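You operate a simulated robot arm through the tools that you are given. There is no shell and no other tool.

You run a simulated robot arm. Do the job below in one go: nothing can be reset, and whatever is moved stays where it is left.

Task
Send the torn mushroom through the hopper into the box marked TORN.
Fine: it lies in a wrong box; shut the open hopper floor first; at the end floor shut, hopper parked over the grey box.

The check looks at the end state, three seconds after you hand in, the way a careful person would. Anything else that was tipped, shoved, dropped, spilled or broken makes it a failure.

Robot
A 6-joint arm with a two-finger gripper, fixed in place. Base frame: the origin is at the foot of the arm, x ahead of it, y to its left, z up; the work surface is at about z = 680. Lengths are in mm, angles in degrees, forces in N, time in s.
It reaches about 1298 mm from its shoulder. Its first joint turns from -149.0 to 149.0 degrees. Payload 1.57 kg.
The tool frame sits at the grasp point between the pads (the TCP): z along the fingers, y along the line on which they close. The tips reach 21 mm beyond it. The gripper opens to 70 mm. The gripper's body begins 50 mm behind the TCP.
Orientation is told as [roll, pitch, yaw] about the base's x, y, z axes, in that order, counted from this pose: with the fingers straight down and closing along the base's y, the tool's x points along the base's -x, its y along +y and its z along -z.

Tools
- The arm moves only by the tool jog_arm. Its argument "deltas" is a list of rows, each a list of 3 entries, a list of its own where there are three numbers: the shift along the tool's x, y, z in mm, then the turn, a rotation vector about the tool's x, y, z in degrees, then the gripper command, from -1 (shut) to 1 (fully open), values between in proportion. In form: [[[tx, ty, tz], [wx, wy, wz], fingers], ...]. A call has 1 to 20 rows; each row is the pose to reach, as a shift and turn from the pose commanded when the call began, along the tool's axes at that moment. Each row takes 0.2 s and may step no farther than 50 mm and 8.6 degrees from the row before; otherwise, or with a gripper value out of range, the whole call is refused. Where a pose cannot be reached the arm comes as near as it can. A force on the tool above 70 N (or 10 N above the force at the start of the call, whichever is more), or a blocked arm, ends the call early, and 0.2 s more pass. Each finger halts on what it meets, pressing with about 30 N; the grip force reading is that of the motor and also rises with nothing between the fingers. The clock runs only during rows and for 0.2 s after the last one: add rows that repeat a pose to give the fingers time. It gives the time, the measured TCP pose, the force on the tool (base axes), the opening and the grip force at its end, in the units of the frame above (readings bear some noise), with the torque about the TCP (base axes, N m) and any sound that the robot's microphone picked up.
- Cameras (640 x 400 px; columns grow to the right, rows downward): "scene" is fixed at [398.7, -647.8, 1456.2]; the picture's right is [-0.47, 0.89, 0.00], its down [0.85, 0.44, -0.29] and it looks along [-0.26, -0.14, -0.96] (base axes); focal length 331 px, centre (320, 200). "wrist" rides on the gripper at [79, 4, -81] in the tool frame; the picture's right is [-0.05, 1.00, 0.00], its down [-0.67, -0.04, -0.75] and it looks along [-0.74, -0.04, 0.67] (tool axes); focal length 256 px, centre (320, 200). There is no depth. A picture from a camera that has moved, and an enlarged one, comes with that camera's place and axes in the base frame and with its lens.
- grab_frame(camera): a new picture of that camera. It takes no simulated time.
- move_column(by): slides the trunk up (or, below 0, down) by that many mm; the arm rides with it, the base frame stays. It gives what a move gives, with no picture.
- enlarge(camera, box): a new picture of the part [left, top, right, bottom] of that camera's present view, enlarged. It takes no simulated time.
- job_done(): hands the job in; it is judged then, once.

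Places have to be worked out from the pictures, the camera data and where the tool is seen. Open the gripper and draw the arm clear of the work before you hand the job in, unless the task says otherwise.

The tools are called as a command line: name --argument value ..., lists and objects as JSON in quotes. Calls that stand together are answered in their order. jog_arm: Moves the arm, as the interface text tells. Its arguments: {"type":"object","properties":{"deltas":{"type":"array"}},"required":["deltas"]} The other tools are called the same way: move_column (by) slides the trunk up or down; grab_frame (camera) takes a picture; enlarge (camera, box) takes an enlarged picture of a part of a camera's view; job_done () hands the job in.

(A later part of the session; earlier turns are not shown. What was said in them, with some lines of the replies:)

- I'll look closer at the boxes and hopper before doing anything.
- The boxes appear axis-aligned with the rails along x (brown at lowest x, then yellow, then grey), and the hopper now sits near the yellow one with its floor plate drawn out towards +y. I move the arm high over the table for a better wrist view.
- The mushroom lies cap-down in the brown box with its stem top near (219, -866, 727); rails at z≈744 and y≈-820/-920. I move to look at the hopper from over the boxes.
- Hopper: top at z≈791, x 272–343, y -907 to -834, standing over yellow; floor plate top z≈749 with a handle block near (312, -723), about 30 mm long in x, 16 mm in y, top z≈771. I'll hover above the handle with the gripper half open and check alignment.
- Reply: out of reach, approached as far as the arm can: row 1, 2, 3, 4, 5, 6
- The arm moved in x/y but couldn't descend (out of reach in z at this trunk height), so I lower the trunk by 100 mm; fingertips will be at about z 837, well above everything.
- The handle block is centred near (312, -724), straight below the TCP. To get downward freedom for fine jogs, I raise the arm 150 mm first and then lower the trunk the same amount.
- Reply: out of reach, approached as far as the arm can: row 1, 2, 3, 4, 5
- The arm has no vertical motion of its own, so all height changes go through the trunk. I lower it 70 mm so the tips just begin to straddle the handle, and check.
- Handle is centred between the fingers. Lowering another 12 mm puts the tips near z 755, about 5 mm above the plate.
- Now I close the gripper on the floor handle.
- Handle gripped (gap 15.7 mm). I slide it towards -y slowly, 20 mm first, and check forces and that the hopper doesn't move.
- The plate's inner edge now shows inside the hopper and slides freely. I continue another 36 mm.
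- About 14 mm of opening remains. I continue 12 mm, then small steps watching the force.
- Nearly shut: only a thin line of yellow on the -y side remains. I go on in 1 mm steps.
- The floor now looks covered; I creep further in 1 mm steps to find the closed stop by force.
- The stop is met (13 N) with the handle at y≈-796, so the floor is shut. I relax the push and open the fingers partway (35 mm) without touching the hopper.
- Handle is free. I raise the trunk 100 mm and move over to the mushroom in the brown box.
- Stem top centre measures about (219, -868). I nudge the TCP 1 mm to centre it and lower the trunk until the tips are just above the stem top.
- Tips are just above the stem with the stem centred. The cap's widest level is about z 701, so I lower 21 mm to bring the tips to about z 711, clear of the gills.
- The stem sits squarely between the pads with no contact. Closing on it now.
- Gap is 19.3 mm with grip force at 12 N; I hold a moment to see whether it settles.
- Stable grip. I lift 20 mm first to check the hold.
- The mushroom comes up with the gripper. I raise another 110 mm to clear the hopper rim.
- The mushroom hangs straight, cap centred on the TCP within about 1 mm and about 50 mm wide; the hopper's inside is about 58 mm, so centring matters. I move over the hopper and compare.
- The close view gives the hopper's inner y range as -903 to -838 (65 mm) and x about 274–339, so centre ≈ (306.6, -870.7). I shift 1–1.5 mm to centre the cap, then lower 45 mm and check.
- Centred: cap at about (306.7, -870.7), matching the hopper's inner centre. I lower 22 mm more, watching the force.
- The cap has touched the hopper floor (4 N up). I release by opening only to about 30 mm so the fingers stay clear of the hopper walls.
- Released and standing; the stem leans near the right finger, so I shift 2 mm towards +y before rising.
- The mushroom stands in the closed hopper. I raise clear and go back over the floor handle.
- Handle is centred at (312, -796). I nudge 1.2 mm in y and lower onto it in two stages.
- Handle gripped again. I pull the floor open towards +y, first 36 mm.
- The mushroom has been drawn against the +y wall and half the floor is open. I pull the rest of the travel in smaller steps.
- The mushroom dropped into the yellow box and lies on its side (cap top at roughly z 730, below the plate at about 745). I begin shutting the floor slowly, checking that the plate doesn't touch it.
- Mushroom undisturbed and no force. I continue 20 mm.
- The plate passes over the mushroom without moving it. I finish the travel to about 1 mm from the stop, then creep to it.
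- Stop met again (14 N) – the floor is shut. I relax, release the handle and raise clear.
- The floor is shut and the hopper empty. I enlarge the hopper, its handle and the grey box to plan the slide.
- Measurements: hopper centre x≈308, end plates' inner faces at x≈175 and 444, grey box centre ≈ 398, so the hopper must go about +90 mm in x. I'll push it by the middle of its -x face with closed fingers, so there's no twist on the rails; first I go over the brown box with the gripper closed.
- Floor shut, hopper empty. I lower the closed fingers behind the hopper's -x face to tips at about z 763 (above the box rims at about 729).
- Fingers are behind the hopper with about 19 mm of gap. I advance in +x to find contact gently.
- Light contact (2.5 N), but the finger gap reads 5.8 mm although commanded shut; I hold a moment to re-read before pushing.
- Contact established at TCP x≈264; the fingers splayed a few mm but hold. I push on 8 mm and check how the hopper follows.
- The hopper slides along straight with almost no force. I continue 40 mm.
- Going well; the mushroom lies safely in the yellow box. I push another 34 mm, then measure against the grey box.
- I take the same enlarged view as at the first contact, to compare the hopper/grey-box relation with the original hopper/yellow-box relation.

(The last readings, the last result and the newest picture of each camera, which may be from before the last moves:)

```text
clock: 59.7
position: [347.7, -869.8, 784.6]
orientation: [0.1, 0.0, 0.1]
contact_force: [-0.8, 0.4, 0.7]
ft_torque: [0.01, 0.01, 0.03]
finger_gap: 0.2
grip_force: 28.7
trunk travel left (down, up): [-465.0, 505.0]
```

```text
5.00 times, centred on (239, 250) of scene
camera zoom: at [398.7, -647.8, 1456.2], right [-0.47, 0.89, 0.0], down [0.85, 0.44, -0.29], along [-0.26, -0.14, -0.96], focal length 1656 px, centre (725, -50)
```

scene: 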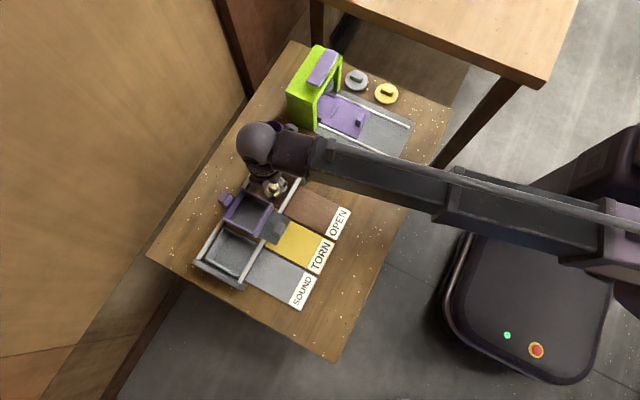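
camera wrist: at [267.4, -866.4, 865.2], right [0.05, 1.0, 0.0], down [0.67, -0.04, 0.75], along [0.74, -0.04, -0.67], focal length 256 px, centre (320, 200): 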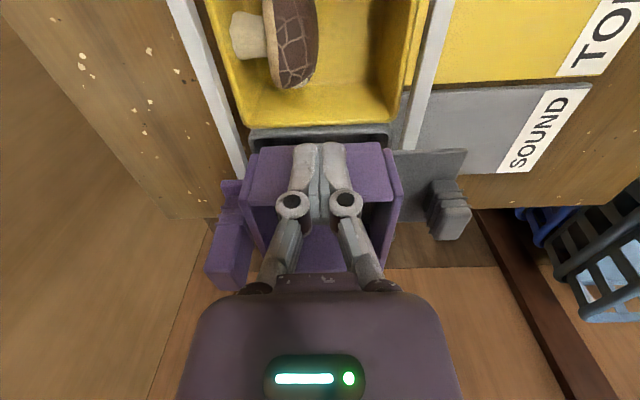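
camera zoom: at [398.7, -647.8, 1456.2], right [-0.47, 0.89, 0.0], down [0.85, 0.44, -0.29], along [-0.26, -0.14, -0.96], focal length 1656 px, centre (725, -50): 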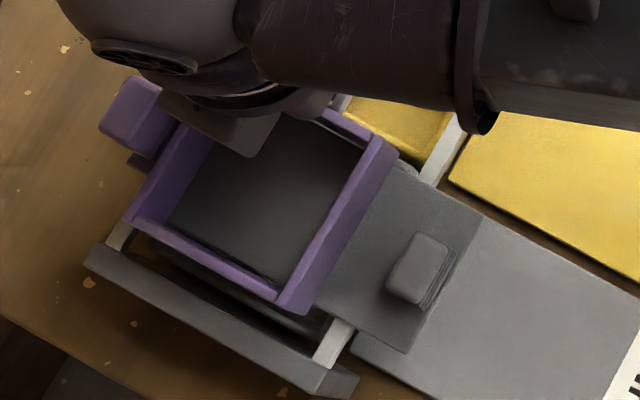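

Comparison shows about 6 mm still to go to match the original centring over a box (pitch ≈ 89 mm). I push 6.4 mm further.

jog_arm --deltas '[[[-2, 0, 0], [0, 0, 0], -1], [[-4, 0, 0], [0, 0, 0], -1], [[-5.4, 0, 0], [0, 0, 0], -1], [[-6.4, 0, 0], [0, 0, 0], -1], [[-6.4, 0, 0], [0, 0, 0], -1]]'

enlarge --camera "wrist" --box '[200, 120, 440, 270]'

enlarge --camera "scene" --box '[175, 210, 303, 290]'

```text
clock: 60.9
position: [351.7, -869.9, 783.5]
orientation: [0.1, 0.0, -0.1]
contact_force: [-6.9, -1.0, -2.1]
ft_torque: [-0.08, 0.1, -0.03]
finger_gap: 6.1
grip_force: 28.6
trunk travel left (down, up): [-465.0, 505.0]
```

```text
2.67 times, centred on (320, 195) of wrist
camera zoom: at [272.4, -866.3, 865.2], right [0.05, 1.0, 0.0], down [0.67, -0.04, 0.74], along [0.74, -0.04, -0.67], focal length 683 px, centre (320, 213)
```

zoom: 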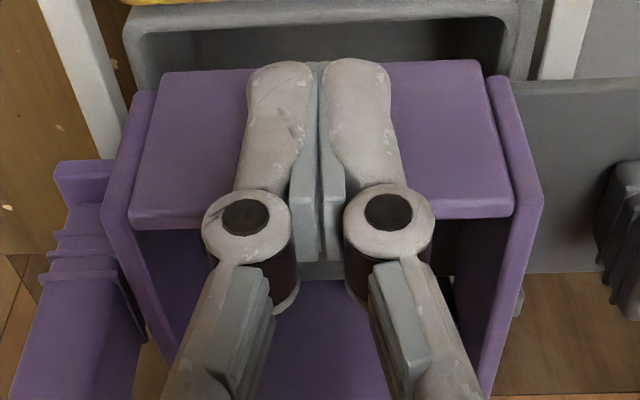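

```text
5.00 times, centred on (239, 250) of scene
camera zoom: at [398.7, -647.8, 1456.2], right [-0.47, 0.89, 0.0], down [0.85, 0.44, -0.29], along [-0.26, -0.14, -0.96], focal length 1656 px, centre (725, -50)
```

zoom: 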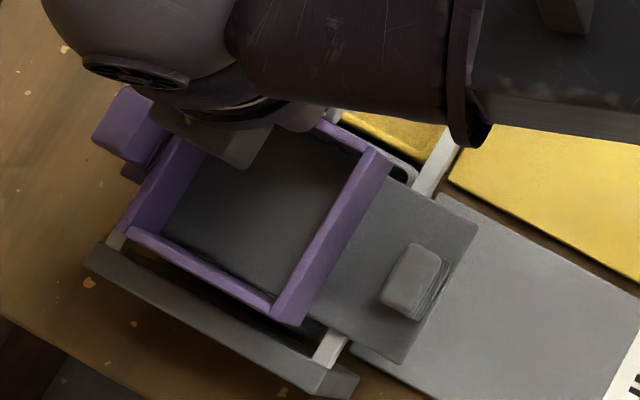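

A firm stop was met at TCP x≈351.4 (about 88 mm of travel), and the hopper/grey-box relation now matches the original one over yellow. I back off in -x.

jog_arm --deltas '[[[3, 0, 0], [0, 0, 0], -1], [[7, 0, 0], [0, 0, 0], -1], [[12, 0, 0], [0, 0, 0], -1], [[17, 0, 0], [0, 0, 0], -1]]'

move_column --by 120

grab_frame --camera "wrist"

grab_frame --camera "scene"

```text
clock: 61.9
position: [335.8, -868.5, 782.4]
orientation: [-0.1, 0.0, 0.0]
contact_force: [0.2, -0.3, -0.8]
ft_torque: [0.02, 0.03, 0.02]
finger_gap: 0.0
grip_force: 28.5
trunk travel left (down, up): [-465.0, 505.0]
```

```text
clock: 63.4
position: [335.1, -868.6, 903.2]
orientation: [0.1, 0.0, 0.1]
contact_force: [-0.3, 0.7, 0.4]
ft_torque: [0.02, 0.02, 0.0]
finger_gap: 0.0
grip_force: 28.9
trunk travel left (down, up): [-585.0, 385.0]
```

```text
taken
camera wrist: at [256.3, -865.7, 985.1], right [0.05, 1.0, 0.0], down [0.67, -0.04, 0.74], along [0.74, -0.04, -0.67], focal length 256 px, centre (320, 200)
```

wrist: 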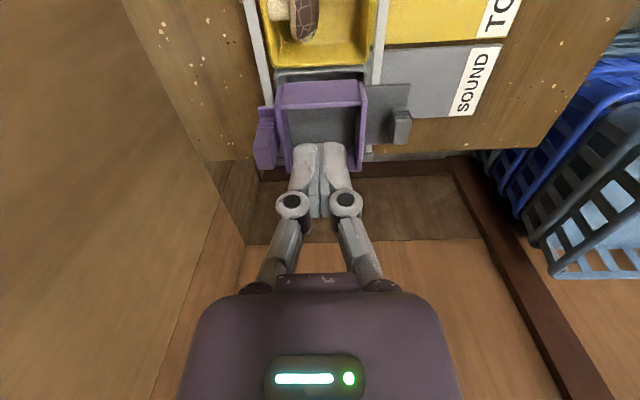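

```text
taken
```

scene: 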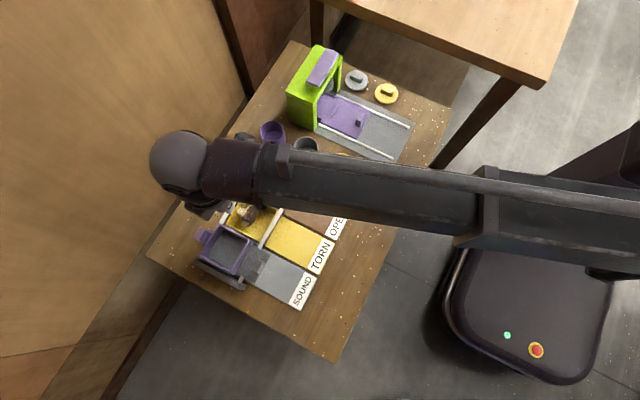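

I raise the trunk to the starting height and retreat the arm to its start position with the gripper open.

move_column --by 54

jog_arm --deltas '[[[30, 27, 0], [0, 0, 0], 0], [[60, 54, 0], [0, 0, 0], 1], [[90, 81, 0], [0, 0, 0], 1], [[120, 108, 0], [0, 0, 0], 1], [[150, 135, 0], [0, 0, 0], 1], [[180, 162, 0], [0, 0, 0], 1], [[210, 189, 0], [0, 0, 0], 1], [[240, 216, 0], [0, 0, 0], 1], [[270, 243, 0], [0, 0, 0], 1], [[300, 268, 0], [0, 0, 0], 1], [[334, 290, 0], [0, 0, 0], 1], [[334, 290, 0], [0, 0, 0], 1]]'

grab_frame --camera "scene"

enlarge --camera "scene" --box '[180, 150, 340, 310]'

enlarge --camera "scene" --box '[185, 190, 313, 290]'

```text
clock: 64.3
position: [336.3, -869.2, 957.5]
orientation: [0.1, 0.0, 0.1]
contact_force: [-1.0, 0.1, 0.2]
ft_torque: [0.02, -0.03, 0.02]
finger_gap: 0.0
grip_force: 28.7
trunk travel left (down, up): [-639.0, 331.0]
```

```text
clock: 66.9
position: [0.6, -575.7, 957.8]
orientation: [0.0, -0.1, 0.0]
contact_force: [0.6, -0.4, 0.4]
ft_torque: [0.03, 0.01, 0.02]
finger_gap: 70.2
grip_force: 0.0
trunk travel left (down, up): [-639.0, 331.0]
```

```text
taken
```

scene: 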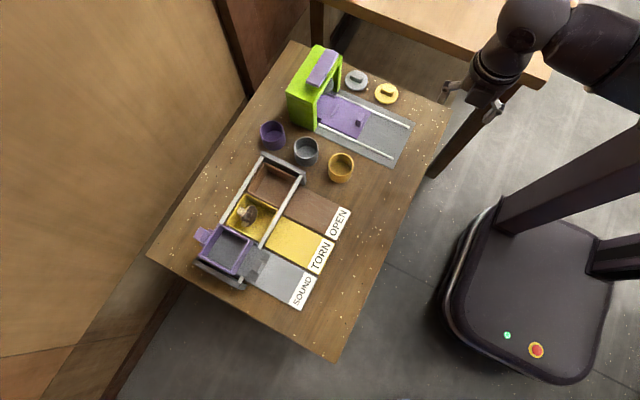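

```text
2.50 times, centred on (260, 230) of scene
camera zoom: at [398.7, -647.8, 1456.2], right [-0.47, 0.89, 0.0], down [0.85, 0.44, -0.29], along [-0.26, -0.14, -0.96], focal length 828 px, centre (470, 125)
```

zoom: 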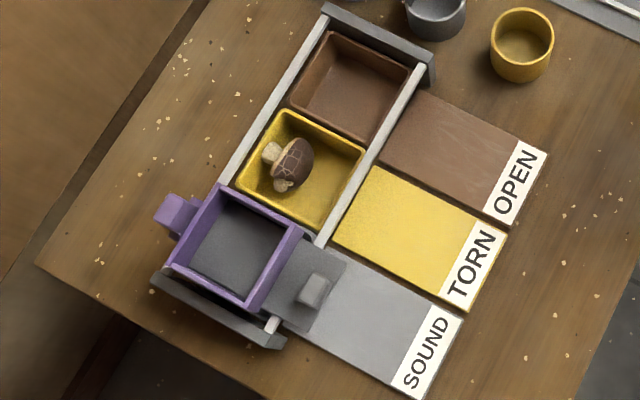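

```text
4.00 times, centred on (249, 240) of scene
camera zoom: at [398.7, -647.8, 1456.2], right [-0.47, 0.89, 0.0], down [0.85, 0.44, -0.29], along [-0.26, -0.14, -0.96], focal length 1325 px, centre (604, 40)
```

zoom: 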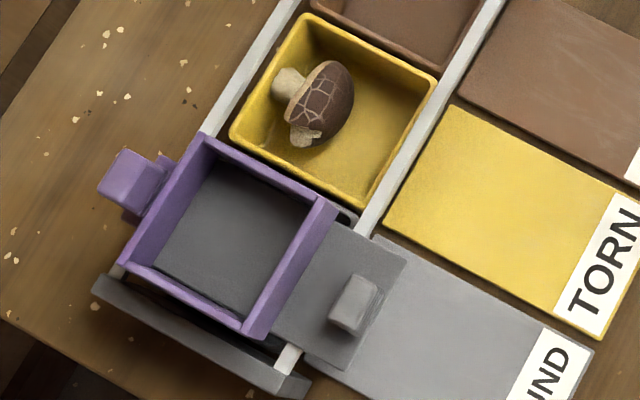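

The final view shows the torn mushroom in the yellow TORN box, the floor shut (handle y≈-796), the hopper over the grey box against its stop, everything else undisturbed and the arm clear with the gripper open. I hand in.

job_done

```text
The job is handed in.
```

The torn mushroom went through the hopper and now lies on its side in the yellow TORN box. I handed the job in without seeing the check's result.

- **Floor:** I shut the open floor first. After the drop I shut it again against its stop.
- **Hopper:** It was pushed about 88 mm along the rails until it met a firm stop over the grey box. In the last pictures it sits over that box the way it originally sat over the yellow one.
- **Rest of the table:** The last scene picture shows nothing else tipped or moved. The arm is back at its starting place with the gripper open.
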